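You operate a simulated robot arm through the tools that you are given. There is no shell and no other tool. Be economical: measure what you need, move in short steps, check, and stop when the job is done.

You run a simulated two-armed robot. Do the job below in one go: nothing can be reset, and whatever is moved stays where it is left.

## Task
On the top of the packing table, fold the yellow polishing cloth in half, so that its two short edges meet.

Only the result counts: the job must be done as asked and must still hold three seconds after the hand-in. Knocking over, shifting, dropping, spilling or breaking anything else fails it. Flat cloth is picked up by pressing the open fingertips on it (5 to 10 N) and closing them slowly along it; thin cloth reads only 2 to 8 mm in the jaws.

## Robot
Two 7-joint arms with two-finger parallel grippers on one trunk, on a base that drives. Base frame: it is fixed to the floor where the robot stands at the start and does not move with it; the origin is under the middle of the robot, x ahead of it, y to its left, z up; the surface under the hand at the start is at about z = 0.8. Readings come in m, degrees, newtons and seconds.
The left shoulder is at the start at [0.06, 0.143, 0.901], the right one opposite. With the tool pointing down near the work surface each hand reaches from about 0.32 to 0.74 m from the robot's upright axis, wherever it stands, measured 20 degrees to its own side. Places, roughly: top of the packing table [0.7, 0, 0.8]; yellow polishing cloth [0.5, -0.2, 0.8]. Payload 1.57 kg a hand.
Tool frame (each hand has its own): the origin (TCP) lies between the finger pads and is the grasp point; the fingertips stand 0.03 m ahead of it; z points along the fingers, y is the line along which they close. Largest opening 0.11 m; finger width 0.024, thickness 0.012; the body of the gripper, 0.048 by 0.112 m, starts 0.078 m behind the TCP.
Orientation is that of the tool frame in the base frame, as [roll, pitch, yaw] about the fixed x, y, z axes, in that order (R = Rz(yaw) Ry(pitch) Rx(roll)). With the fingers straight down and closing along the base's y, the tool's x points along the base's -x, its y along +y and its z along -z.

## Interface
- The arms move only by the tool apply_moves. It takes "left_steps", "right_steps" or both (then of equal length, played together; a hand with none holds still); each is a list of rows, each a list of 7 numbers: the turn, a rotation vector about the tool's x, y, z in units of 8 degrees (1.0 is 8 degrees), then the shift along the tool's x, y, z in units of 30 mm (1.0 is 30 mm), then the closure, from 0 (fully open) to 1 (shut). In form: [[rx, ry, rz, tx, ty, tz, gripper], ...]. A call has 1 to 12 rows; each row shifts and turns the commanded pose from where the row before left it, along the tool's axes as they then stand. A call with a number of a shift or a turn outside -1 to 1 is refused whole. Rows are played at 5 a second. More than 0.05 m and 8.6 degrees between two rows, or a gripper value outside its range, and nothing of the call is played. Where a pose cannot be reached the arm comes as near as it can. A force on the tool above 40 N (or 10 N above the force at the start of the call, whichever is more), or a blocked arm, ends the call early, and 0.2 s more pass. The fingers move at their own pace (about 0.045 m/s each) and stop on an object; they squeeze with about 35 N. The grip force told is the motor's: it shows also when the fingers shut on nothing. Time passes only in rows, and 0.2 s behind the last, so rows that do not move let the fingers close. It gives the time, the measured TCP pose, the force on the tool (base axes), the opening and the grip force at its end, in the units of the frame above (readings bear some noise), with the torque about the TCP (base axes, N m) and any sound that the robot's microphone picked up.
- Cameras (640 x 400 px; columns grow to the right, rows downward): "scene" is now at [0.0436, -0.0315, 1.5124]; the picture's right is [-0.35, -0.94, 0.00], its down [-0.69, 0.26, -0.68] and it looks along [0.63, -0.24, -0.74] (base axes); focal length 255 px, centre (320, 200). "left" rides on the left gripper at [0.07, -0.016, -0.141] in its tool frame; the picture's right is [0.23, 0.97, 0.00], its down [-0.85, 0.20, -0.48] and it looks along [-0.47, 0.11, 0.88] (tool axes); focal length 222 px, centre (320, 200). "right" rides on the right gripper at [0.07, 0.016, -0.141] in its tool frame; the picture's right is [-0.23, 0.97, 0.00], its down [-0.86, -0.20, -0.48] and it looks along [-0.47, -0.11, 0.88] (tool axes); focal length 222 px, centre (320, 200). There is no depth. A picture from a camera that has moved, and an enlarged one, comes with that camera's place and axes in the base frame and with its lens.
- capture(camera): a new picture of that camera. No time passes.
- raise_lower(by): slides the trunk up (or, below 0, down) by that many m; the arms and the scene camera ride with it, the base frame stays. It gives what a move gives, with no picture.
- roll_base(legs): drives the robot by 1 to 6 legs, each [ahead, left, turn to the left] in m, m and degrees, along the robot's own axes; the way and the turn of a leg run together, so that a leg with both is an arc; at most 1.5 m and 180 degrees a leg. The arms and the cameras ride along, it lands a little off, and it stops where it bumps. It gives what a move gives.
- turn_head(pan, tilt): turns the head with the scene camera to pan (to the left, within 86 degrees either way) and tilt (down, from -29 to 69), counted from straight ahead of the robot. It gives what a move gives.
- close_up(camera, box): a new picture of the part [left, top, right, bottom] of that camera's present view, enlarged. No time passes.
- job_done(): hands the job in; it is judged then, once.

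Go step by step. Nothing tells you exact positions but the pictures and the camera data: compare them with the known pose of the tool, close in by small moves and look again before you grip or let go. The budget is 120 turns and 88 pictures, counting those below and the enlarged ones. Unless the task says otherwise, let go and move clear before handing in, and close with one line.

The tools are called after ">>>" as name(argument=value, ...) on one line, values as JSON. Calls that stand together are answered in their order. apply_moves: Moves the arms, as the interface text tells. Its arguments: {"type":"object","properties":{"left_steps":{"type":"array"},"right_steps":{"type":"array"}},"required":[]} The other tools are called the same way: raise_lower (by) slides the trunk up or down; roll_base (legs) drives the base; turn_head (pan, tilt) turns the head that bears the scene camera; capture (camera) takes a picture; close_up (camera, box) takes an enlarged picture of a part of a camera's view; job_done () hands the job in.

At the start:

```text
time: 0.0
left_position: [0.4594, 0.0436, 1.0396]
left_tcp_rot: [180.0, 0.1, -180.0]
left_ft_force: [1.1, -0.8, 0.0]
left_moment: [0.04, -0.02, 0.0]
left_finger_gap: 0.1099
left_grasp_force: 0.0
right_position: [0.3805, -0.3724, 1.0063]
right_tcp_rot: [180.0, 0.0, -180.0]
right_ft_force: [-0.4, 0.0, 0.9]
right_moment: [-0.01, 0.0, 0.0]
right_finger_gap: 0.1099
right_grasp_force: 0.1
trunk travel left (down, up): [-0.5, 0.09]
robot x, y, heading: [-0.0026, 0.0012, 0.0]
head pan, tilt: [-20.7, 47.4]
```

scene: 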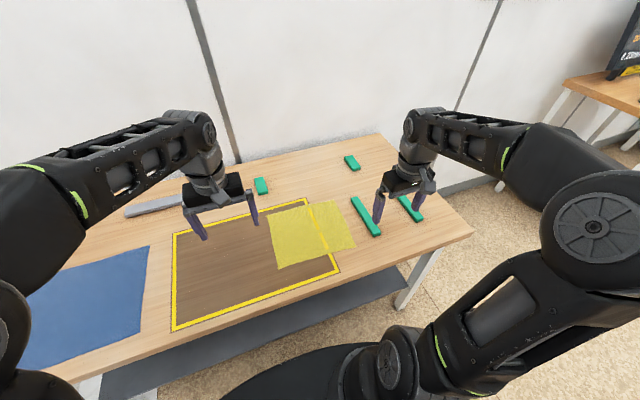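
right: 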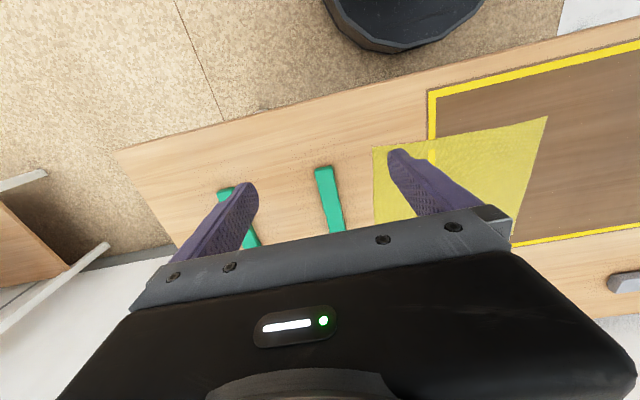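
left: 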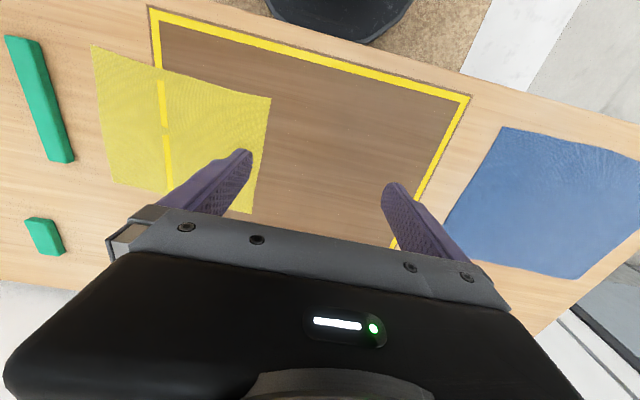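

I see the yellow cloth partly over the marked frame on the table, with green objects to its right. I'll take an enlarged view to measure its corners.

>>> close_up(camera="scene", box=[240, 170, 400, 290])

>>> close_up(camera="left", box=[60, 20, 300, 230])

```text
3.33 times, centred on (320, 230) of scene
camera zoom: at [0.0436, -0.0315, 1.5124], right [-0.35, -0.94, 0.0], down [-0.69, 0.26, -0.68], along [0.63, -0.24, -0.74], focal length 849 px, centre (320, 100)
```

zoom: 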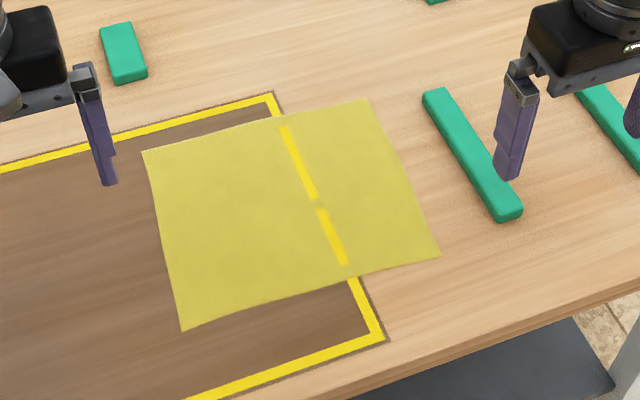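

```text
1.90 times, centred on (180, 125) of left
camera zoom: at [0.3897, 0.027, 1.1798], right [-0.23, 0.97, 0.0], down [0.85, 0.2, 0.48], along [0.47, 0.11, -0.88], focal length 423 px, centre (587, 343)
```

zoom: 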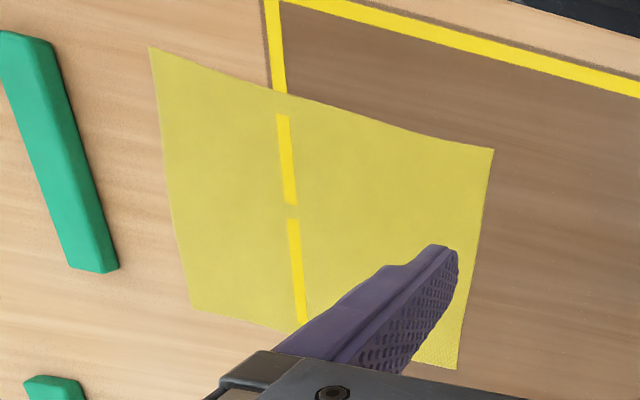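

The cloth measures about 0.257 x 0.22 m. Its short edges run roughly along x, at y≈-0.31 and y≈-0.05. I plan to grip both corners of the right edge (left hand far, right hand near) and carry it onto the left edge, so first I'll shift the base to the right.

>>> roll_base(legs=[[0, -0.26, 0]])

>>> turn_head(pan=0, tilt=52)

>>> capture(camera="scene")

```text
time: 1.9
left_position: [0.4587, -0.2186, 1.0394]
left_tcp_rot: [179.9, 0.0, 179.8]
left_ft_force: [0.1, -0.5, -0.8]
left_moment: [0.04, -0.05, 0.0]
left_finger_gap: 0.11
left_grasp_force: 0.0
right_position: [0.377, -0.6357, 1.0055]
right_tcp_rot: [180.0, 0.0, 179.8]
right_ft_force: [-0.7, -1.1, 0.5]
right_moment: [0.02, 0.02, 0.0]
right_finger_gap: 0.1102
right_grasp_force: 0.0
trunk travel left (down, up): [-0.5, 0.09]
robot x, y, heading: [-0.0026, -0.2614, -0.2]
head pan, tilt: [-20.7, 47.4]
```

```text
time: 2.7
left_position: [0.4589, -0.2191, 1.0397]
left_tcp_rot: [179.9, 0.0, 179.7]
left_ft_force: [-0.1, -1.0, -0.3]
left_moment: [0.01, 0.02, -0.01]
left_finger_gap: 0.1101
left_grasp_force: 0.0
right_position: [0.3768, -0.635, 1.0055]
right_tcp_rot: [-179.9, -0.1, 179.8]
right_ft_force: [-0.3, 0.3, -0.4]
right_moment: [-0.01, 0.0, 0.0]
right_finger_gap: 0.1101
right_grasp_force: 0.1
trunk travel left (down, up): [-0.5, 0.09]
robot x, y, heading: [0.0021, -0.258, -0.2]
head pan, tilt: [0.0, 52.0]
```

```text
82 pictures are left
camera scene: at [0.044, -0.2643, 1.5062], right [0.0, -1.0, 0.0], down [-0.79, 0.0, -0.62], along [0.62, 0.0, -0.79], focal length 255 px, centre (320, 200)
```

scene: 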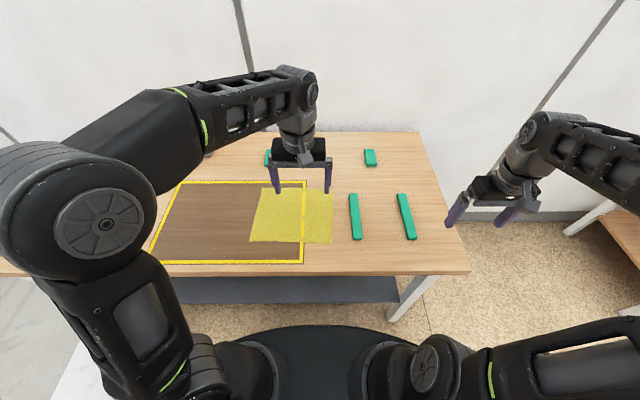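

The view is clear now and the left forearm comes in high from the left. I'll enlarge the cloth to measure it again.

>>> close_up(camera="scene", box=[230, 170, 390, 270])

>>> capture(camera="left")

```text
4.00 times, centred on (310, 220) of scene
camera zoom: at [0.044, -0.2643, 1.5062], right [0.0, -1.0, 0.0], down [-0.79, 0.0, -0.62], along [0.62, 0.0, -0.79], focal length 1018 px, centre (360, 120)
```

zoom: 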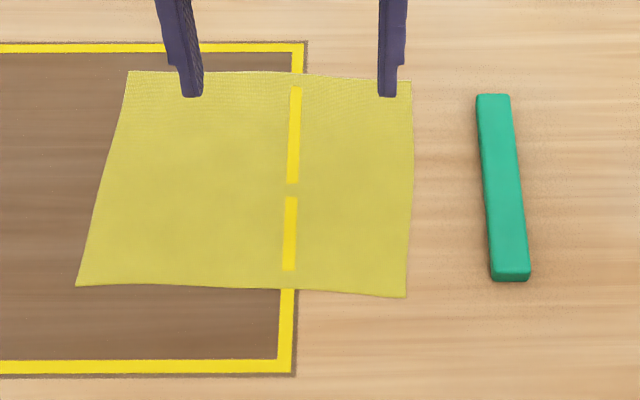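

```text
80 pictures are left
camera left: at [0.3893, -0.2352, 1.1799], right [-0.22, 0.97, 0.0], down [0.86, 0.2, 0.48], along [0.47, 0.11, -0.88], focal length 222 px, centre (320, 200)
```

left: 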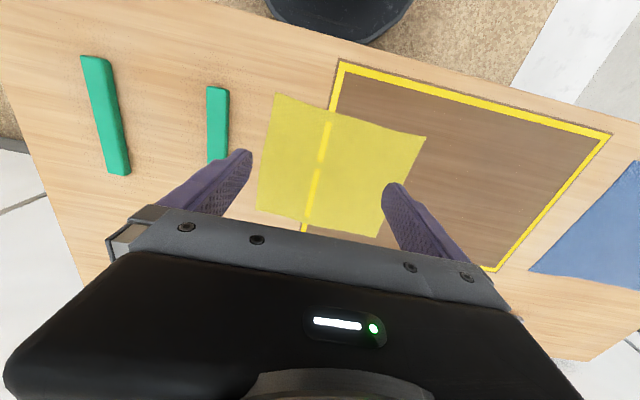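

The corner measurements agree between views: far right B≈(0.642,-0.312), near right C≈(0.4215,-0.300), far left A≈(0.653,-0.054), near left D≈(0.431,-0.044). Next, both hands go above the right edge near its corners, with the fingers partly closed.

>>> apply_moves(left_steps=[[0, 0, 0, -0.439, -0.239, 0.25, 0.3], [0, 0, 0, -0.439, -0.239, 0.25, 0.5], [0, 0, 0, -0.439, -0.239, 0.25, 0.727], [0, 0, 0, -0.439, -0.239, 0.25, 0.727], [0, 0, 0, -0.439, -0.239, 0.25, 0.727], [0, 0, 0, -0.439, -0.239, 0.25, 0.727], [0, 0, 0, -0.439, -0.239, 0.25, 0.727], [0, 0, 0, -0.439, -0.239, 0.25, 0.727], [0, 0, 0, -0.439, -0.239, 0.25, 0.727], [0, 0, 0, -0.439, -0.239, 0.25, 0.727], [0, 0, 0, -0.439, -0.239, 0.25, 0.727], [0, 0, 0.35, -0.439, -0.239, 0.25, 0.727]], right_steps=[[0, 0, 0, -0.192, 0.944, 0.153, 0.3], [0, 0, 0, -0.192, 0.944, 0.153, 0.5], [0, 0, 0, -0.192, 0.944, 0.153, 0.727], [0, 0, 0, -0.192, 0.944, 0.153, 0.727], [0, 0, 0, -0.192, 0.944, 0.153, 0.727], [0, 0, 0, -0.192, 0.944, 0.153, 0.727], [0, 0, 0, -0.192, 0.944, 0.153, 0.727], [0, 0, 0, -0.192, 0.944, 0.153, 0.727], [0, 0, 0, -0.192, 0.944, 0.153, 0.727], [0, 0, 0, -0.192, 0.944, 0.153, 0.727], [0, 0, 0, -0.192, 0.944, 0.153, 0.727], [0, 0, 0.35, -0.192, 0.944, 0.153, 0.727]])

>>> capture(camera="scene")

>>> capture(camera="right")

>>> capture(camera="left")

```text
time: 5.3
left_position: [0.6122, -0.2993, 0.952]
left_tcp_rot: [-180.0, 0.0, 178.5]
left_ft_force: [0.8, 0.7, -1.1]
left_moment: [-0.02, 0.0, 0.04]
left_finger_gap: 0.0303
left_grasp_force: 0.0
left hand out of reach, approached as far as the arm can: row 12
right_position: [0.4491, -0.2933, 0.9526]
right_tcp_rot: [180.0, 0.0, 176.8]
right_ft_force: [0.1, 0.6, 0.0]
right_moment: [-0.04, 0.03, -0.01]
right_finger_gap: 0.0298
right_grasp_force: 0.1
trunk travel left (down, up): [-0.5, 0.09]
robot x, y, heading: [0.0001, -0.2607, 0.2]
head pan, tilt: [0.0, 52.0]
```

```text
79 pictures are left
camera scene: at [0.044, -0.2633, 1.5062], right [0.0, -1.0, 0.0], down [-0.79, 0.0, -0.62], along [0.62, 0.0, -0.79], focal length 255 px, centre (320, 200)
```

scene: 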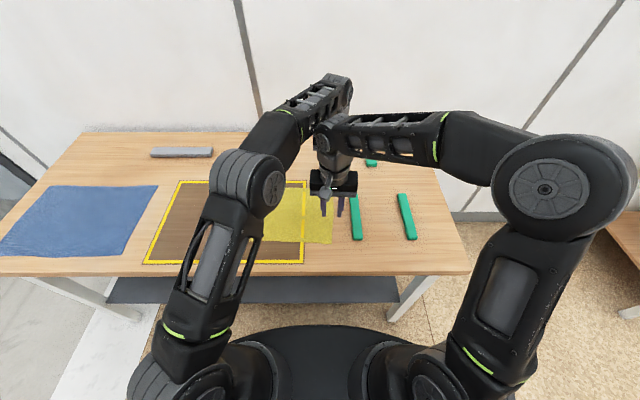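

```text
78 pictures are left
camera right: at [0.3807, -0.2737, 1.0924], right [0.28, 0.96, 0.0], down [0.84, -0.25, 0.48], along [0.46, -0.14, -0.88], focal length 222 px, centre (320, 200)
```

right: 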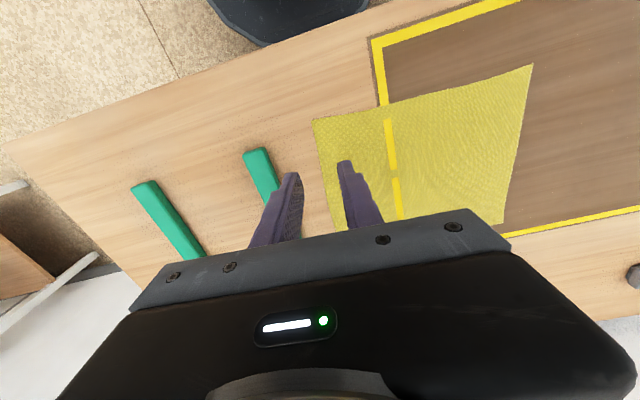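

```text
77 pictures are left
camera left: at [0.5417, -0.3136, 1.0927], right [-0.2, 0.98, 0.0], down [0.86, 0.18, 0.48], along [0.47, 0.1, -0.88], focal length 222 px, centre (320, 200)
```

left: 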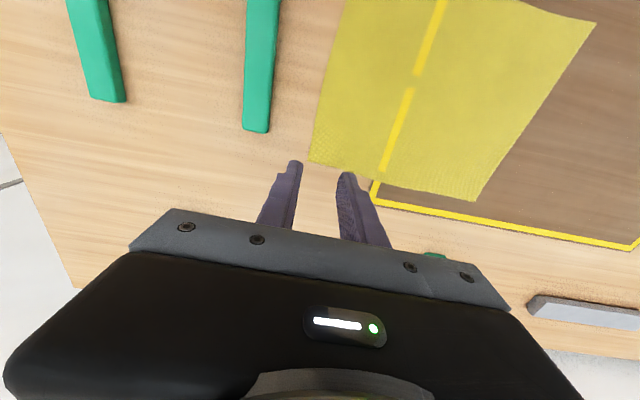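

The left hand just ran out of reach at this height, so I'll raise the trunk to gain reach. Then I'll lower both hands towards the table, stopping short of it.

>>> raise_lower(by=0.08)

```text
time: 6.5
left_position: [0.6123, -0.2997, 1.0309]
left_tcp_rot: [180.0, 0.1, 178.6]
left_ft_force: [-1.0, 0.1, -0.2]
left_moment: [-0.02, -0.01, 0.03]
left_finger_gap: 0.0299
left_grasp_force: 0.1
right_position: [0.4489, -0.2938, 1.0311]
right_tcp_rot: [180.0, -0.1, 176.9]
right_ft_force: [-0.5, 0.5, 0.3]
right_moment: [0.0, 0.02, 0.01]
right_finger_gap: 0.0301
right_grasp_force: 0.0
trunk travel left (down, up): [-0.58, 0.01]
robot x, y, heading: [-0.0024, -0.2596, -0.3]
head pan, tilt: [0.0, 52.0]
```

Now I'll lower both hands to about z=0.87.

>>> apply_moves(left_steps=[[0, 0, 0, 0, 0, 0.9, 0.727], [0, 0, 0, 0, 0, 0.9, 0.727], [0, 0, 0, 0, 0, 0.9, 0.727], [0, 0, 0, 0, 0, 0.9, 0.727], [0, 0, 0, 0, 0, 0.9, 0.727], [0, 0, 0, 0, 0, 0.85, 0.727]], right_steps=[[0, 0, 0, 0, 0, 0.9, 0.727], [0, 0, 0, 0, 0, 0.9, 0.727], [0, 0, 0, 0, 0, 0.9, 0.727], [0, 0, 0, 0, 0, 0.9, 0.727], [0, 0, 0, 0, 0, 0.9, 0.727], [0, 0, 0, 0, 0, 0.85, 0.727]])

>>> capture(camera="right")

>>> capture(camera="left")

>>> close_up(camera="scene", box=[240, 160, 400, 260])

```text
time: 7.9
left_position: [0.6104, -0.301, 0.8693]
left_tcp_rot: [179.9, 0.0, 178.4]
left_ft_force: [0.4, 1.4, -1.1]
left_moment: [-0.02, 0.03, 0.0]
left_finger_gap: 0.0299
left_grasp_force: 0.0
right_position: [0.4496, -0.2939, 0.8701]
right_tcp_rot: [-180.0, 0.1, 176.9]
right_ft_force: [0.1, -1.0, 0.3]
right_moment: [0.0, -0.03, -0.03]
right_finger_gap: 0.03
right_grasp_force: 0.0
trunk travel left (down, up): [-0.58, 0.01]
robot x, y, heading: [0.0015, -0.2593, -0.1]
head pan, tilt: [0.0, 52.0]
```

```text
76 pictures are left
camera right: at [0.3811, -0.2739, 1.011], right [0.28, 0.96, 0.0], down [0.84, -0.24, 0.48], along [0.46, -0.13, -0.88], focal length 222 px, centre (320, 200)
```

right: 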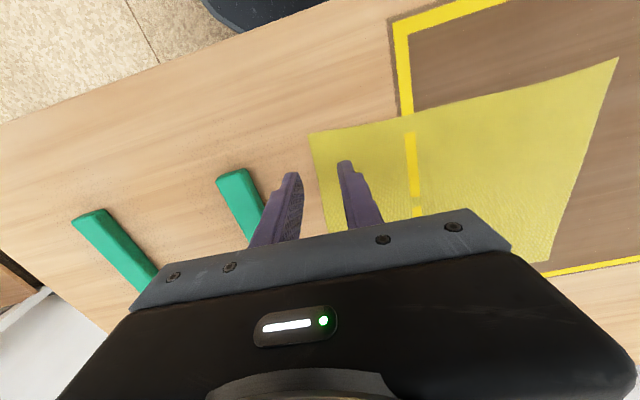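

```text
75 pictures are left
camera left: at [0.5401, -0.3154, 1.0112], right [-0.2, 0.98, 0.0], down [0.86, 0.18, 0.48], along [0.47, 0.1, -0.88], focal length 222 px, centre (320, 200)
```

left: 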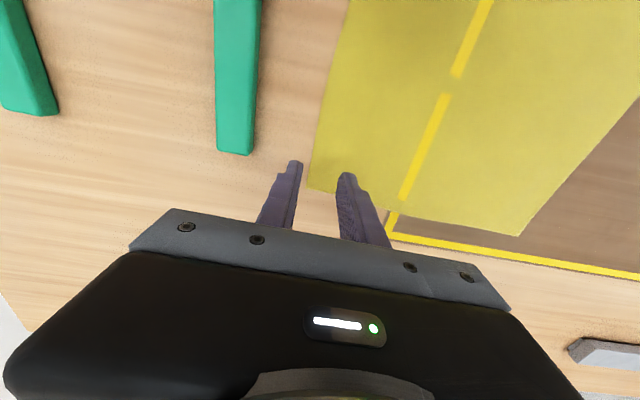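

```text
4.00 times, centred on (320, 210) of scene
camera zoom: at [0.0447, -0.2639, 1.5862], right [0.0, -1.0, 0.0], down [-0.79, 0.0, -0.62], along [0.62, 0.0, -0.79], focal length 1018 px, centre (320, 160)
```

zoom: 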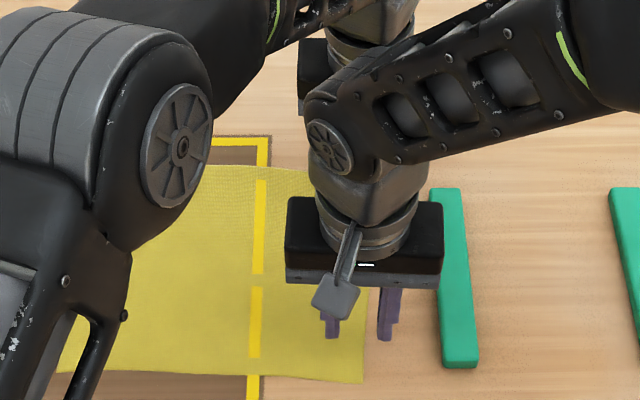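

Both hands straddle the right edge, each about 29 mm from its corner, with tips about 4 cm above the table. I'll go down gently until they touch.

>>> apply_moves(left_steps=[[0, 0, 0, 0, 0, 0.5, 0.727], [0, 0, 0, 0, 0, 0.4, 0.727], [0, 0, 0, 0, 0, 0.25, 0.727]], right_steps=[[0, 0, 0, 0, 0, 0.5, 0.727], [0, 0, 0, 0, 0, 0.4, 0.727], [0, 0, 0, 0, 0, 0.25, 0.727]])

```text
time: 8.7
left_position: [0.6094, -0.3013, 0.8375]
left_tcp_rot: [-180.0, 0.0, 178.3]
left_ft_force: [0.5, -0.1, -0.4]
left_moment: [0.0, 0.01, 0.0]
left_finger_gap: 0.0298
left_grasp_force: 0.0
right_position: [0.4513, -0.2942, 0.8364]
right_tcp_rot: [-179.9, 0.0, 177.0]
right_ft_force: [-0.8, 0.6, 0.1]
right_moment: [0.03, -0.01, 0.01]
right_finger_gap: 0.0301
right_grasp_force: 0.1
trunk travel left (down, up): [-0.58, 0.01]
robot x, y, heading: [-0.003, -0.2648, -0.4]
head pan, tilt: [0.0, 52.0]
```

No contact yet. I'll take smaller steps down.

>>> apply_moves(left_steps=[[0, 0, 0, 0, 0, 0.1, 0.727], [0, 0, 0, 0, 0, 0.1, 0.727]], right_steps=[[0, 0, 0, 0, 0, 0.1, 0.727], [0, 0, 0, 0, 0, 0.1, 0.727]])

>>> close_up(camera="right", box=[240, 100, 440, 225])

>>> close_up(camera="left", box=[240, 120, 440, 245])

```text
time: 9.3
left_position: [0.6093, -0.3016, 0.8315]
left_tcp_rot: [-179.9, 0.1, 178.4]
left_ft_force: [0.7, 0.0, 0.8]
left_moment: [0.01, -0.03, -0.01]
left_finger_gap: 0.03
left_grasp_force: 0.1
right_position: [0.4508, -0.2935, 0.8303]
right_tcp_rot: [179.9, 0.2, 176.9]
right_ft_force: [-0.2, -0.4, 7.3]
right_moment: [0.1, 0.05, 0.0]
right_finger_gap: 0.03
right_grasp_force: 0.0
trunk travel left (down, up): [-0.58, 0.01]
robot x, y, heading: [-0.0035, -0.2621, 0.1]
head pan, tilt: [0.0, 52.0]
```

```text
3.20 times, centred on (340, 162) of right
camera zoom: at [0.3819, -0.2741, 0.9721], right [0.28, 0.96, 0.0], down [0.84, -0.25, 0.48], along [0.46, -0.13, -0.88], focal length 711 px, centre (256, 320)
```

zoom: 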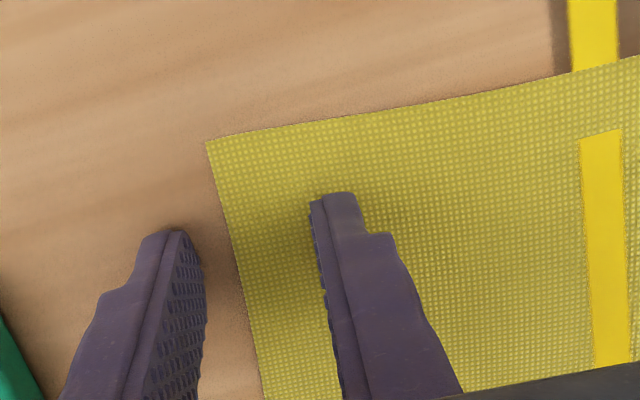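

```text
3.20 times, centred on (340, 182) of left
camera zoom: at [0.5395, -0.3164, 0.9731], right [-0.2, 0.98, 0.0], down [0.86, 0.18, 0.48], along [0.47, 0.1, -0.88], focal length 711 px, centre (256, 256)
```

zoom: 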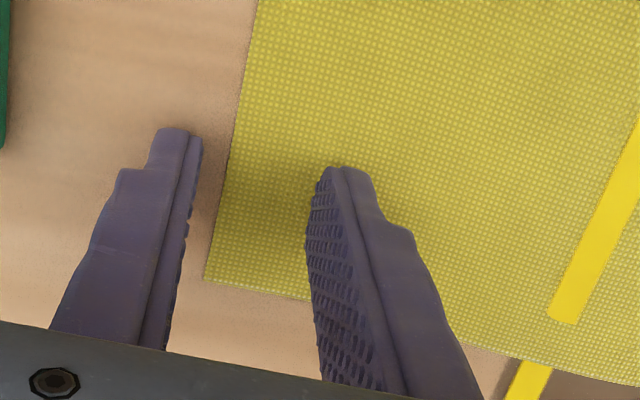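

The right hand is pressing at about 7 N and the left is just about to touch. I'll press the left a little more.

>>> apply_moves(left_steps=[[0, 0, 0, 0, 0, 0.06, 0.727], [0, 0, 0, 0, 0, 0.02, 0.727]])

```text
time: 9.9
left_position: [0.6103, -0.3009, 0.8308]
left_tcp_rot: [-180.0, 0.3, 178.4]
left_ft_force: [-3.0, 1.0, 15.1]
left_moment: [0.32, 0.12, 0.03]
left_finger_gap: 0.0301
left_grasp_force: 0.0
right_position: [0.4497, -0.2943, 0.8305]
right_tcp_rot: [-180.0, 0.2, 176.9]
right_ft_force: [1.6, 0.7, 3.9]
right_moment: [0.06, -0.06, 0.0]
right_finger_gap: 0.0302
right_grasp_force: 0.1
trunk travel left (down, up): [-0.58, 0.01]
robot x, y, heading: [-0.001, -0.2599, -0.5]
head pan, tilt: [0.0, 52.0]
```

The left is a bit too firm and the right a bit light. I'll trim both and close slowly.

>>> apply_moves(left_steps=[[0, 0, 0, 0, 0, -0.025, 0.727], [0, 0, 0, 0, 0, 0, 0.76], [0, 0, 0, 0, 0, 0, 0.79], [0, 0, 0, 0, 0, 0, 0.82], [0, 0, 0, 0, 0, 0, 0.85]], right_steps=[[0, 0, 0, 0, 0, 0.012, 0.727], [0, 0, 0, 0, 0, 0, 0.76], [0, 0, 0, 0, 0, 0, 0.79], [0, 0, 0, 0, 0, 0, 0.82], [0, 0, 0, 0, 0, 0, 0.85]])

>>> close_up(camera="right", box=[240, 100, 440, 225])

>>> close_up(camera="left", box=[240, 120, 440, 245])

```text
time: 11.1
left_position: [0.6094, -0.3015, 0.8313]
left_tcp_rot: [-180.0, 0.1, 178.4]
left_ft_force: [0.1, 0.5, 13.0]
left_moment: [0.26, 0.04, 0.02]
left_finger_gap: 0.0176
left_grasp_force: 0.8
right_position: [0.4495, -0.2947, 0.8308]
right_tcp_rot: [-179.9, 0.3, 177.0]
right_ft_force: [2.2, 1.4, 17.7]
right_moment: [0.34, 0.01, -0.01]
right_finger_gap: 0.0172
right_grasp_force: 0.1
trunk travel left (down, up): [-0.58, 0.01]
robot x, y, heading: [-0.0, -0.2606, -0.1]
head pan, tilt: [0.0, 52.0]
```

```text
3.20 times, centred on (340, 162) of right
camera zoom: at [0.3802, -0.2739, 0.972], right [0.28, 0.96, 0.0], down [0.84, -0.24, 0.48], along [0.46, -0.13, -0.88], focal length 711 px, centre (256, 320)
```

zoom: 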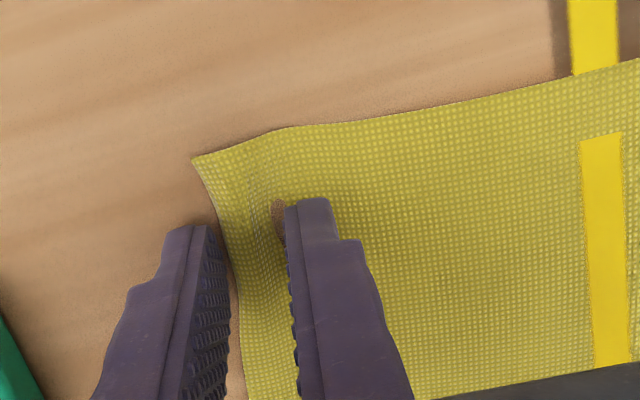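

```text
3.20 times, centred on (340, 182) of left
camera zoom: at [0.5394, -0.3158, 0.9719], right [-0.2, 0.98, 0.0], down [0.86, 0.18, 0.48], along [0.47, 0.09, -0.88], focal length 711 px, centre (256, 256)
```

zoom: 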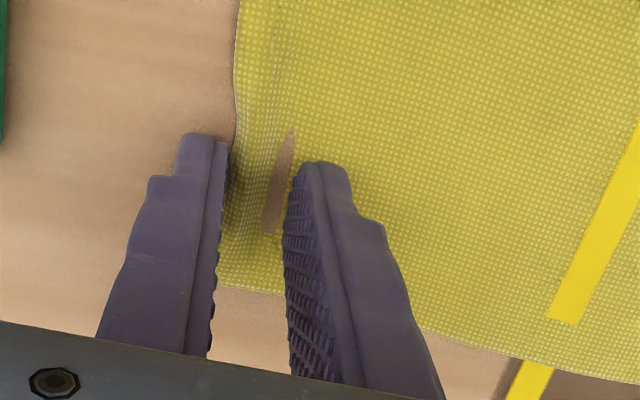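

The inner fingers are dragging the edge toward the outer fingers as intended. I'll ease the pressure slightly and finish closing.

>>> apply_moves(left_steps=[[0, 0, 0, 0, 0, -0.015, 0.88], [0, 0, 0, 0, 0, 0, 0.91], [0, 0, 0, 0, 0, 0, 0.94], [0, 0, 0, 0, 0, 0, 0.97], [0, 0, 0, 0, 0, 0, 1], [0, 0, 0, 0, 0, 0, 1], [0, 0, 0, 0, 0, 0, 1]], right_steps=[[0, 0, 0, 0, 0, -0.03, 0.88], [0, 0, 0, 0, 0, 0, 0.91], [0, 0, 0, 0, 0, 0, 0.94], [0, 0, 0, 0, 0, 0, 0.97], [0, 0, 0, 0, 0, 0, 1], [0, 0, 0, 0, 0, 0, 1], [0, 0, 0, 0, 0, 0, 1]])

>>> close_up(camera="right", box=[240, 100, 440, 225])

>>> close_up(camera="left", box=[240, 120, 440, 245])

```text
time: 12.7
left_position: [0.61, -0.303, 0.8309]
left_tcp_rot: [-179.9, 0.1, 178.3]
left_ft_force: [-1.1, -2.3, 15.8]
left_moment: [0.06, 0.09, 0.0]
left_finger_gap: 0.0019
left_grasp_force: 23.7
right_position: [0.4492, -0.296, 0.8313]
right_tcp_rot: [180.0, 0.0, 177.1]
right_ft_force: [0.1, -0.7, 8.3]
right_moment: [0.06, 0.03, 0.01]
right_finger_gap: 0.0022
right_grasp_force: 23.9
trunk travel left (down, up): [-0.58, 0.01]
robot x, y, heading: [-0.0001, -0.2587, -0.2]
head pan, tilt: [0.0, 52.0]
```

```text
3.20 times, centred on (340, 162) of right
camera zoom: at [0.3795, -0.2746, 0.9722], right [0.28, 0.96, 0.0], down [0.84, -0.24, 0.48], along [0.46, -0.13, -0.88], focal length 711 px, centre (256, 320)
```

zoom: 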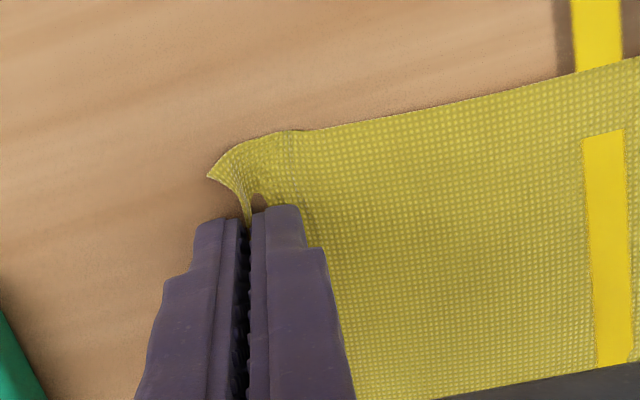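

```text
3.20 times, centred on (340, 182) of left
camera zoom: at [0.5397, -0.3169, 0.9719], right [-0.2, 0.98, 0.0], down [0.86, 0.18, 0.48], along [0.47, 0.09, -0.88], focal length 711 px, centre (256, 256)
```

zoom: 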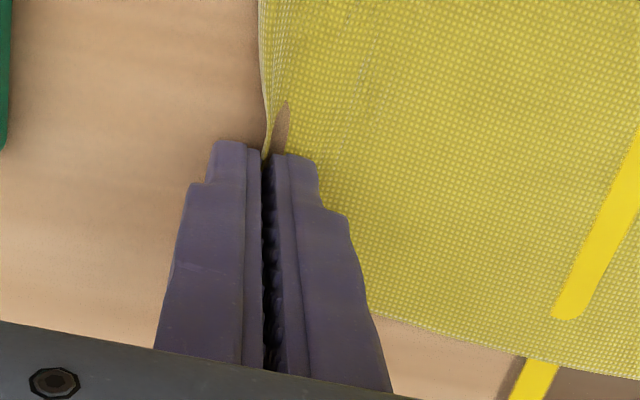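

Both hands have the very edge at about 2 mm in the jaws. I'll lift 4 cm and check that it holds.

>>> apply_moves(left_steps=[[0, 0, 0, 0, 0, -0.3, 1], [0, 0, 0, 0, 0, -0.5, 1], [0, 0, 0, 0, 0, -0.5, 1]], right_steps=[[0, 0, 0, 0, 0, -0.3, 1], [0, 0, 0, 0, 0, -0.5, 1], [0, 0, 0, 0, 0, -0.5, 1]])

>>> capture(camera="right")

>>> capture(camera="left")

```text
time: 13.5
left_position: [0.6103, -0.3002, 0.8683]
left_tcp_rot: [-180.0, 0.0, 178.4]
left_ft_force: [-0.9, -0.2, 0.1]
left_moment: [0.01, 0.0, 0.0]
left_finger_gap: 0.0019
left_grasp_force: 23.9
right_position: [0.4494, -0.2942, 0.8689]
right_tcp_rot: [-180.0, 0.0, 177.1]
right_ft_force: [-0.4, 0.9, -0.2]
right_moment: [-0.01, 0.0, 0.01]
right_finger_gap: 0.0018
right_grasp_force: 23.5
trunk travel left (down, up): [-0.58, 0.01]
robot x, y, heading: [-0.0004, -0.2567, -0.2]
head pan, tilt: [0.0, 52.0]
```

```text
67 pictures are left
camera right: at [0.3807, -0.2737, 1.0113], right [0.28, 0.96, 0.0], down [0.84, -0.24, 0.48], along [0.46, -0.13, -0.88], focal length 222 px, centre (320, 200)
```

right: 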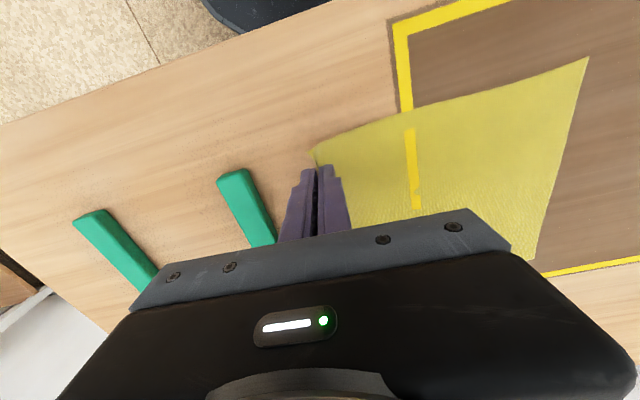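

```text
66 pictures are left
camera left: at [0.5407, -0.315, 1.0095], right [-0.2, 0.98, 0.0], down [0.86, 0.18, 0.48], along [0.47, 0.1, -0.88], focal length 222 px, centre (320, 200)
```

left: 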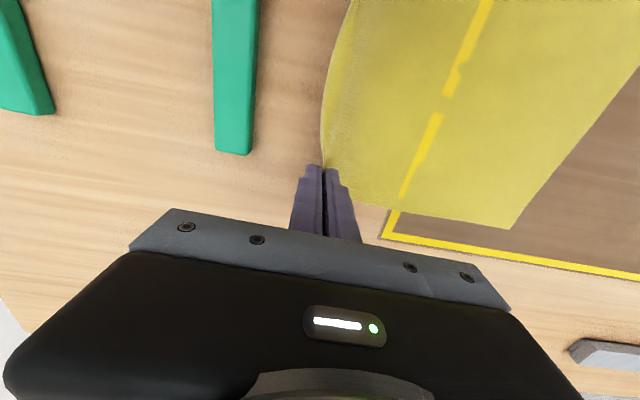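

The edge is held at both points. Pinching dragged the cloth a little, so the far edge is now at A≈(0.647,-0.068), D≈(0.426,-0.063). I'll carry the edge up and over in an arc, stopping halfway to look.

>>> apply_moves(left_steps=[[0, 0, 0, 0, 0.17, -0.73, 1], [0, 0, 0, 0, 0.33, -0.73, 1], [0, 0, 0, -0.05, 0.67, -0.5, 1], [0, 0, 0, 0, 0.73, -0.33, 1], [0, 0, 0, 0, 0.8, -0.2, 1], [0, 0, 0, 0, 0.8, -0.1, 1]], right_steps=[[0, 0, 0, 0, 0.17, -0.73, 1], [0, 0, 0, 0, 0.33, -0.73, 1], [0, 0, 0, 0.05, 0.67, -0.5, 1], [0, 0, 0, 0, 0.73, -0.33, 1], [0, 0, 0, 0, 0.8, -0.2, 1], [0, 0, 0, 0, 0.8, -0.1, 1]])

>>> capture(camera="right")

>>> capture(camera="left")

>>> capture(camera="scene")

```text
time: 14.9
left_position: [0.6149, -0.1949, 0.9483]
left_tcp_rot: [180.0, 0.1, 178.4]
left_ft_force: [0.5, 0.0, 0.4]
left_moment: [0.0, 0.02, -0.03]
left_finger_gap: 0.0018
left_grasp_force: 23.2
right_position: [0.4525, -0.1872, 0.9487]
right_tcp_rot: [180.0, 0.1, 177.0]
right_ft_force: [0.5, 0.7, -0.6]
right_moment: [-0.02, -0.01, 0.0]
right_finger_gap: 0.0019
right_grasp_force: 23.1
trunk travel left (down, up): [-0.58, 0.01]
robot x, y, heading: [0.0003, -0.2578, -0.2]
head pan, tilt: [0.0, 52.0]
```

```text
65 pictures are left
camera right: at [0.3845, -0.167, 1.0893], right [0.28, 0.96, 0.0], down [0.84, -0.24, 0.48], along [0.46, -0.13, -0.88], focal length 222 px, centre (320, 200)
```

right: 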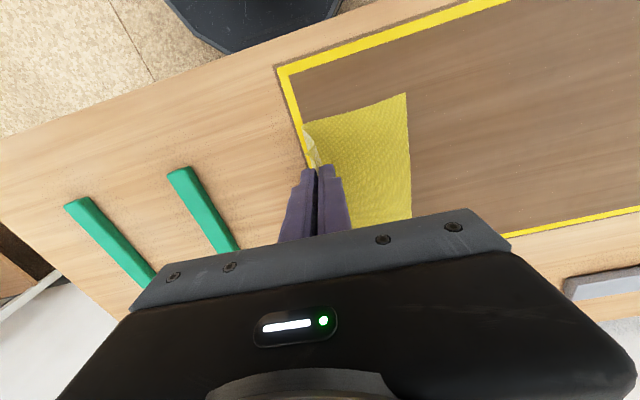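

```text
64 pictures are left
camera left: at [0.5452, -0.2097, 1.0892], right [-0.2, 0.98, 0.0], down [0.86, 0.18, 0.48], along [0.47, 0.09, -0.88], focal length 222 px, centre (320, 200)
```

left: 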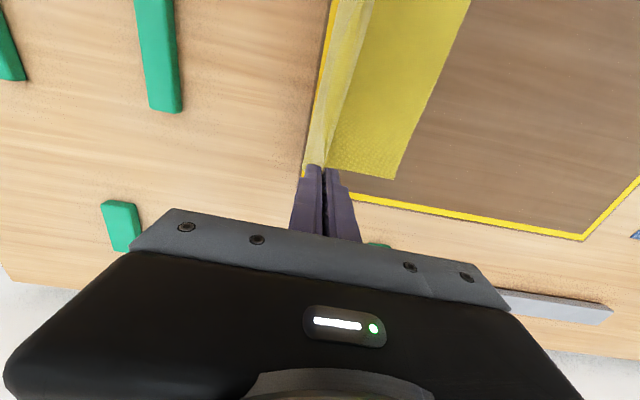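

```text
63 pictures are left
camera scene: at [0.0442, -0.263, 1.5862], right [0.0, -1.0, 0.0], down [-0.79, 0.0, -0.62], along [0.62, 0.0, -0.79], focal length 255 px, centre (320, 200)
```

scene: 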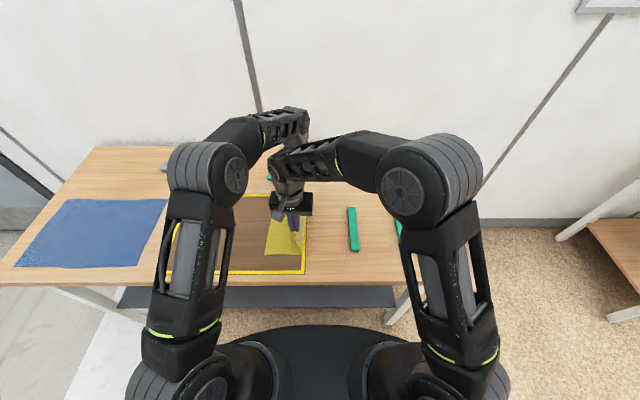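

The fixed edge slid slightly again (A≈(0.648,-0.086), D≈(0.428,-0.075)) and the fold is going well. I'll go on over and down, tilting the hands so the edge leads toward +y.

>>> apply_moves(left_steps=[[1, 0, 0, 0, 0.907, 0.21, 1], [1, 0, 0, 0, 0.855, 0.314, 1], [1, 0, 0, 0, 0.872, 0.388, 1], [1, 0, 0, -0.05, 0.854, 0.386, 1], [0, 0, 0, 0, 0.728, 0.41, 1]], right_steps=[[1, 0, 0, 0, 0.907, 0.21, 1], [1, 0, 0, 0, 0.855, 0.314, 1], [1, 0, 0, 0, 0.872, 0.388, 1], [1, 0, 0, 0.05, 0.854, 0.386, 1], [0, 0, 0, 0, 0.728, 0.41, 1]])

>>> capture(camera="right")

>>> capture(camera="left")

>>> close_up(camera="scene", box=[200, 150, 360, 290])

```text
time: 16.1
left_position: [0.6177, -0.0917, 0.8664]
left_tcp_rot: [-147.8, 0.0, 178.4]
left_ft_force: [-3.1, -0.2, 0.3]
left_moment: [-0.02, 0.12, -0.05]
left_finger_gap: 0.0021
left_grasp_force: 24.1
right_position: [0.4557, -0.1087, 0.9021]
right_tcp_rot: [-156.1, 0.1, 177.0]
right_ft_force: [4.0, 0.5, -0.8]
right_moment: [0.04, -0.06, 0.1]
right_finger_gap: 0.0018
right_grasp_force: 24.0
right hand out of reach, approached as far as the arm can: row 4, 5
trunk travel left (down, up): [-0.58, 0.01]
robot x, y, heading: [-0.0015, -0.2622, -0.3]
head pan, tilt: [0.0, 52.0]
```

```text
62 pictures are left
camera right: at [0.3911, -0.0343, 1.0243], right [0.27, 0.88, -0.39], down [0.85, -0.03, 0.52], along [0.44, -0.48, -0.76], focal length 222 px, centre (320, 200)
```

right: 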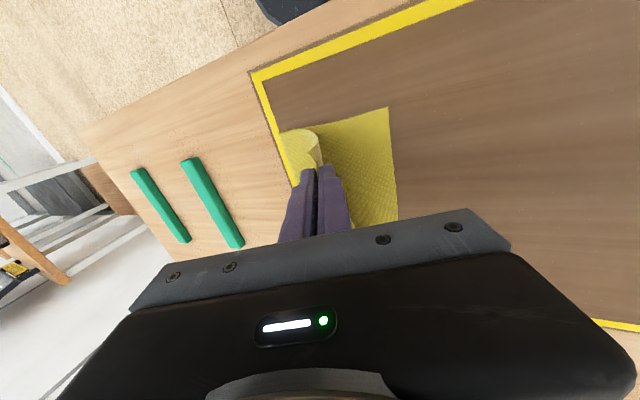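

```text
61 pictures are left
camera left: at [0.5501, -0.0291, 0.9952], right [-0.2, 0.83, -0.52], down [0.87, 0.4, 0.3], along [0.45, -0.39, -0.8], focal length 222 px, centre (320, 200)
```

left: 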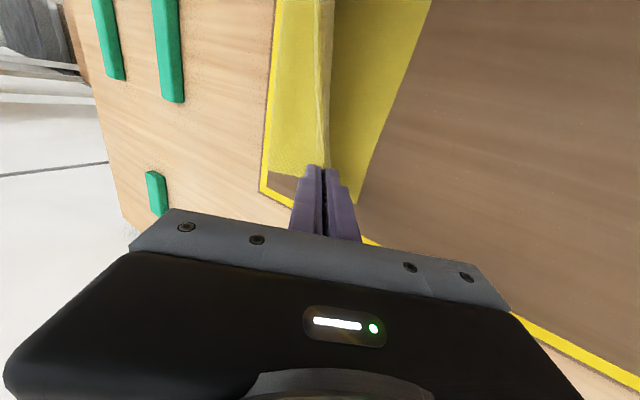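

```text
2.86 times, centred on (280, 220) of scene
camera zoom: at [0.0441, -0.2634, 1.5862], right [0.0, -1.0, 0.0], down [-0.79, 0.0, -0.62], along [0.62, 0.0, -0.79], focal length 728 px, centre (434, 143)
```

zoom: 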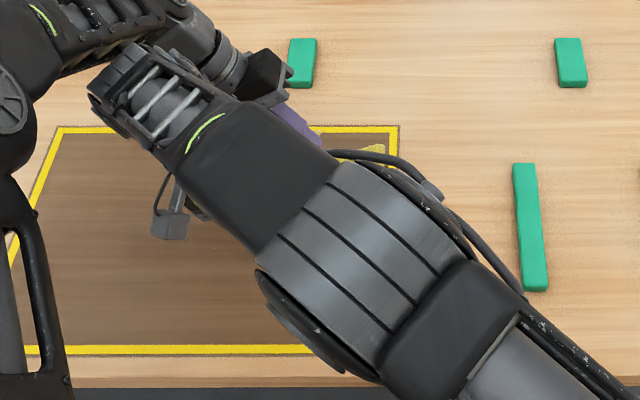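

The right hand ran out of reach at the larger tilt, so its tip is still about 7 cm above the table, while the left is at 4 cm. I'll undo some of the right tilt and lower both toward the far edge.

>>> apply_moves(left_steps=[[0, 0, 0, 0, 0.294, 0.158, 1], [0, 0, 0, 0, 0.294, 0.158, 1], [0, 0, 0, 0, 0.294, 0.158, 1]], right_steps=[[-1, 0, 0, 0, 0.59, 0.446, 1], [0, 0, 0, 0, 0.52, 0.523, 1], [0, 0, 0, 0, 0.52, 0.523, 1]])

>>> capture(camera="right")

>>> capture(camera="left")

```text
time: 16.9
left_position: [0.6198, -0.0765, 0.8398]
left_tcp_rot: [-148.0, 0.0, 178.4]
left_ft_force: [-0.2, 0.7, -0.2]
left_moment: [0.01, 0.0, 0.01]
left_finger_gap: 0.0019
left_grasp_force: 23.6
right_position: [0.4576, -0.0783, 0.8451]
right_tcp_rot: [-164.0, 0.0, 177.1]
right_ft_force: [1.0, 0.2, 1.2]
right_moment: [0.0, 0.01, 0.02]
right_finger_gap: 0.0021
right_grasp_force: 23.4
trunk travel left (down, up): [-0.58, 0.01]
robot x, y, heading: [-0.0016, -0.2592, -0.2]
head pan, tilt: [0.0, 52.0]
```

```text
59 pictures are left
camera right: at [0.3915, -0.0202, 0.9763], right [0.28, 0.92, -0.27], down [0.85, -0.11, 0.51], along [0.45, -0.37, -0.81], focal length 222 px, centre (320, 200)
```

right: 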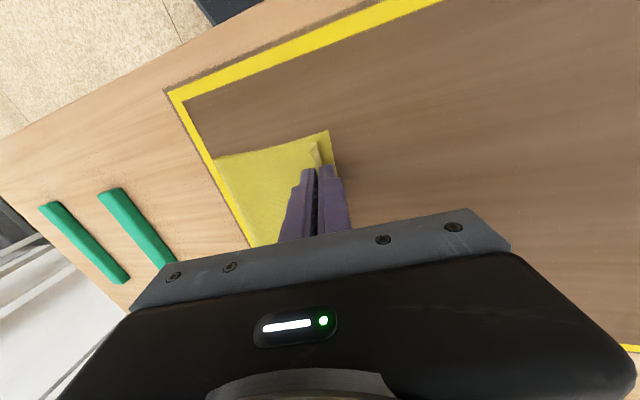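

```text
58 pictures are left
camera left: at [0.5522, -0.0143, 0.968], right [-0.2, 0.83, -0.52], down [0.87, 0.4, 0.3], along [0.46, -0.39, -0.8], focal length 222 px, centre (320, 200)
```

left: 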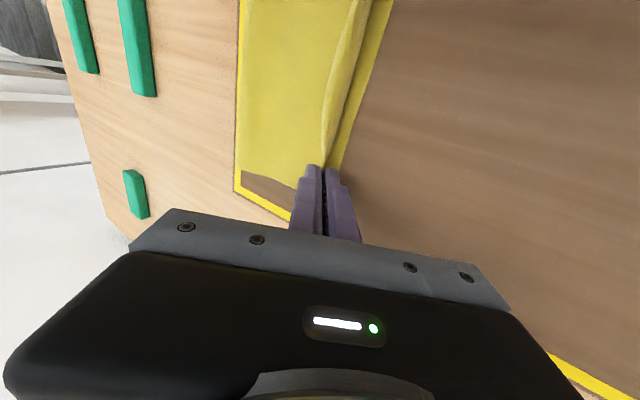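

>>> close_up(camera="right", box=[200, 100, 400, 225])

>>> close_up(camera="left", box=[240, 60, 440, 225])

```text
3.20 times, centred on (300, 162) of right
camera zoom: at [0.3915, -0.0202, 0.9763], right [0.28, 0.92, -0.27], down [0.85, -0.11, 0.51], along [0.45, -0.37, -0.81], focal length 711 px, centre (384, 320)
```

zoom: 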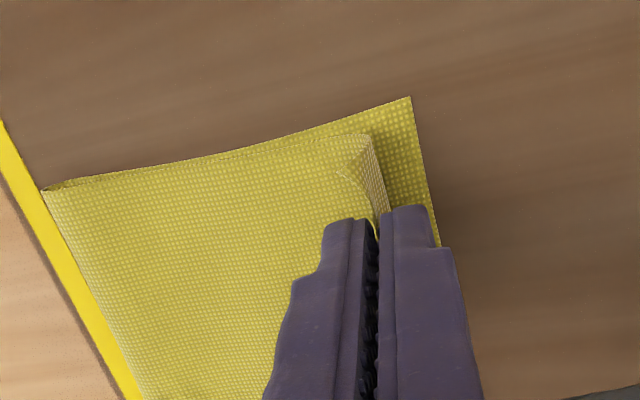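

```text
2.42 times, centred on (340, 142) of left
camera zoom: at [0.5522, -0.0143, 0.968], right [-0.2, 0.83, -0.52], down [0.87, 0.4, 0.3], along [0.46, -0.39, -0.8], focal length 538 px, centre (272, 339)
```

zoom: 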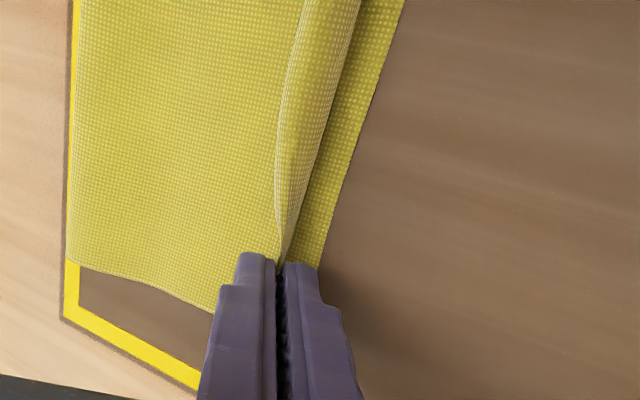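

The folded edge is 1–2 cm above the far edge and lined up in x, with a small flap standing in the jaws. I'll lower the tips onto the table about 1 cm inside the far edge.

>>> apply_moves(left_steps=[[0, 0, 0, 0, 0.06, 0.19, 1], [0, 0, 0, 0, 0.06, 0.17, 1]], right_steps=[[0, 0, 0, 0, 0.04, 0.22, 1], [0, 0, 0, 0, 0.04, 0.2, 1]])

>>> close_up(camera="right", box=[200, 100, 400, 225])

>>> close_up(camera="left", box=[240, 60, 440, 225])

```text
time: 17.5
left_position: [0.619, -0.0795, 0.8328]
left_tcp_rot: [-148.0, 0.4, 178.5]
left_ft_force: [-0.6, 5.2, 21.5]
left_moment: [0.05, 0.0, -0.03]
left_finger_gap: 0.0018
left_grasp_force: 24.2
right_position: [0.4564, -0.0785, 0.8344]
right_tcp_rot: [-164.1, 0.1, 176.9]
right_ft_force: [1.5, -0.4, 0.1]
right_moment: [-0.02, 0.0, -0.02]
right_finger_gap: 0.0017
right_grasp_force: 23.3
trunk travel left (down, up): [-0.58, 0.01]
robot x, y, heading: [0.002, -0.2614, -0.1]
head pan, tilt: [0.0, 52.0]
```

```text
3.20 times, centred on (300, 162) of right
camera zoom: at [0.3904, -0.0208, 0.9651], right [0.28, 0.92, -0.27], down [0.85, -0.11, 0.52], along [0.45, -0.37, -0.81], focal length 711 px, centre (384, 320)
```

zoom: 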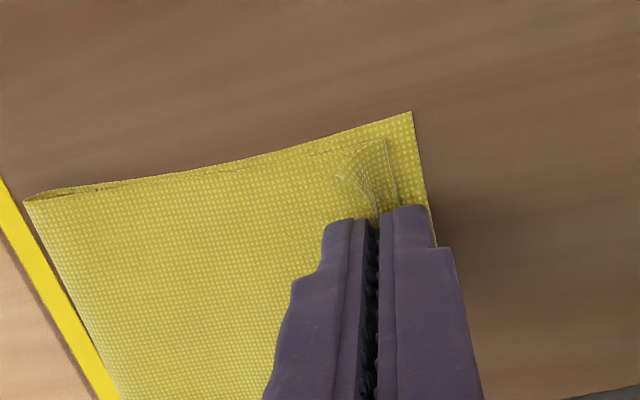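

```text
2.42 times, centred on (340, 142) of left
camera zoom: at [0.5508, -0.0176, 0.9604], right [-0.2, 0.83, -0.52], down [0.86, 0.4, 0.31], along [0.46, -0.39, -0.8], focal length 538 px, centre (272, 339)
```

zoom: 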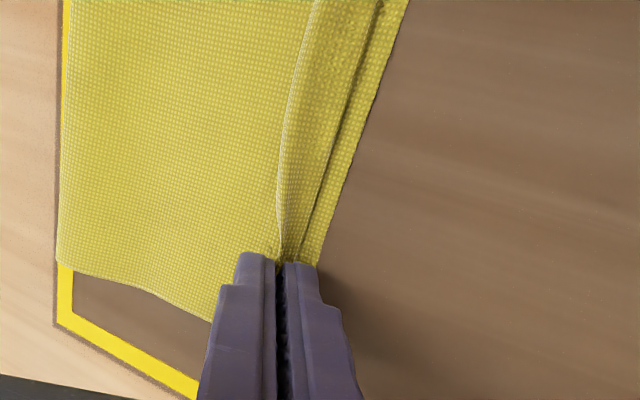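

A flap of about 14 mm stands back over the top layer. I'll lift slightly and open the jaws a crack. Then I'll look before sweeping the hands toward +y so the inner fingers lay the flap outward.

>>> apply_moves(left_steps=[[0, 0, 0, 0, -0.06, -0.1, 1], [0, 0, 0, 0, 0, 0, 0.9], [0, 0, 0, 0, 0, 0, 0.88]], right_steps=[[0, 0, 0, 0, -0.01, -0.03, 1], [0, 0, 0, 0, 0, 0, 0.9], [0, 0, 0, 0, 0, 0, 0.88]])

>>> close_up(camera="right", box=[200, 100, 400, 225])

>>> close_up(camera="left", box=[240, 60, 440, 225])

```text
time: 18.3
left_position: [0.6186, -0.0812, 0.8342]
left_tcp_rot: [-147.9, 0.0, 178.3]
left_ft_force: [3.1, -0.5, 17.1]
left_moment: [-0.09, -0.16, -0.04]
left_finger_gap: 0.0045
left_grasp_force: 0.1
right_position: [0.4578, -0.0799, 0.834]
right_tcp_rot: [-164.1, 0.1, 176.9]
right_ft_force: [0.3, 0.5, 0.0]
right_moment: [-0.02, 0.0, -0.05]
right_finger_gap: 0.0132
right_grasp_force: 0.0
trunk travel left (down, up): [-0.58, 0.01]
robot x, y, heading: [-0.0004, -0.2598, -0.2]
head pan, tilt: [0.0, 52.0]
```

```text
3.20 times, centred on (300, 162) of right
camera zoom: at [0.3904, -0.0215, 0.9657], right [0.28, 0.92, -0.27], down [0.85, -0.11, 0.52], along [0.45, -0.37, -0.81], focal length 711 px, centre (384, 320)
```

zoom: 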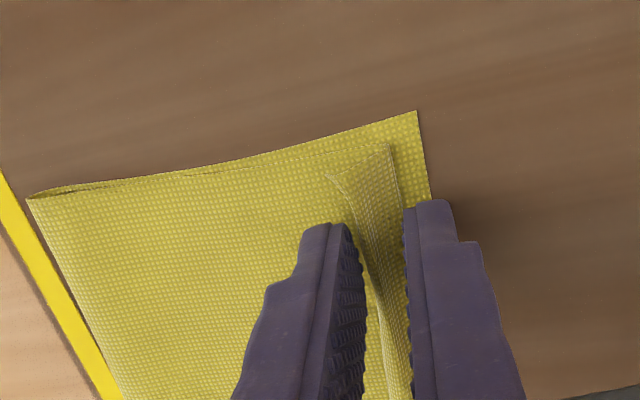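

```text
2.42 times, centred on (340, 142) of left
camera zoom: at [0.5504, -0.0193, 0.9615], right [-0.2, 0.83, -0.52], down [0.87, 0.4, 0.3], along [0.46, -0.39, -0.8], focal length 538 px, centre (272, 339)
```

zoom: 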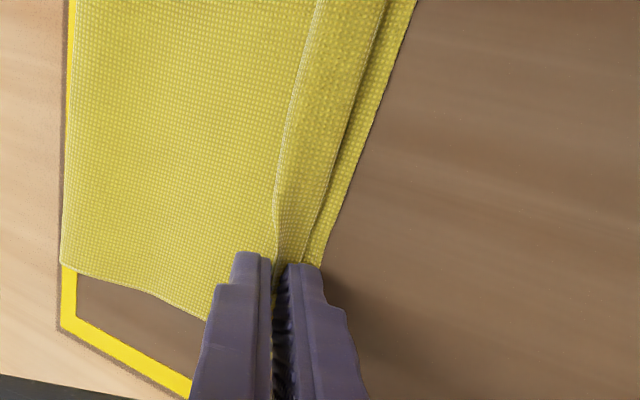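

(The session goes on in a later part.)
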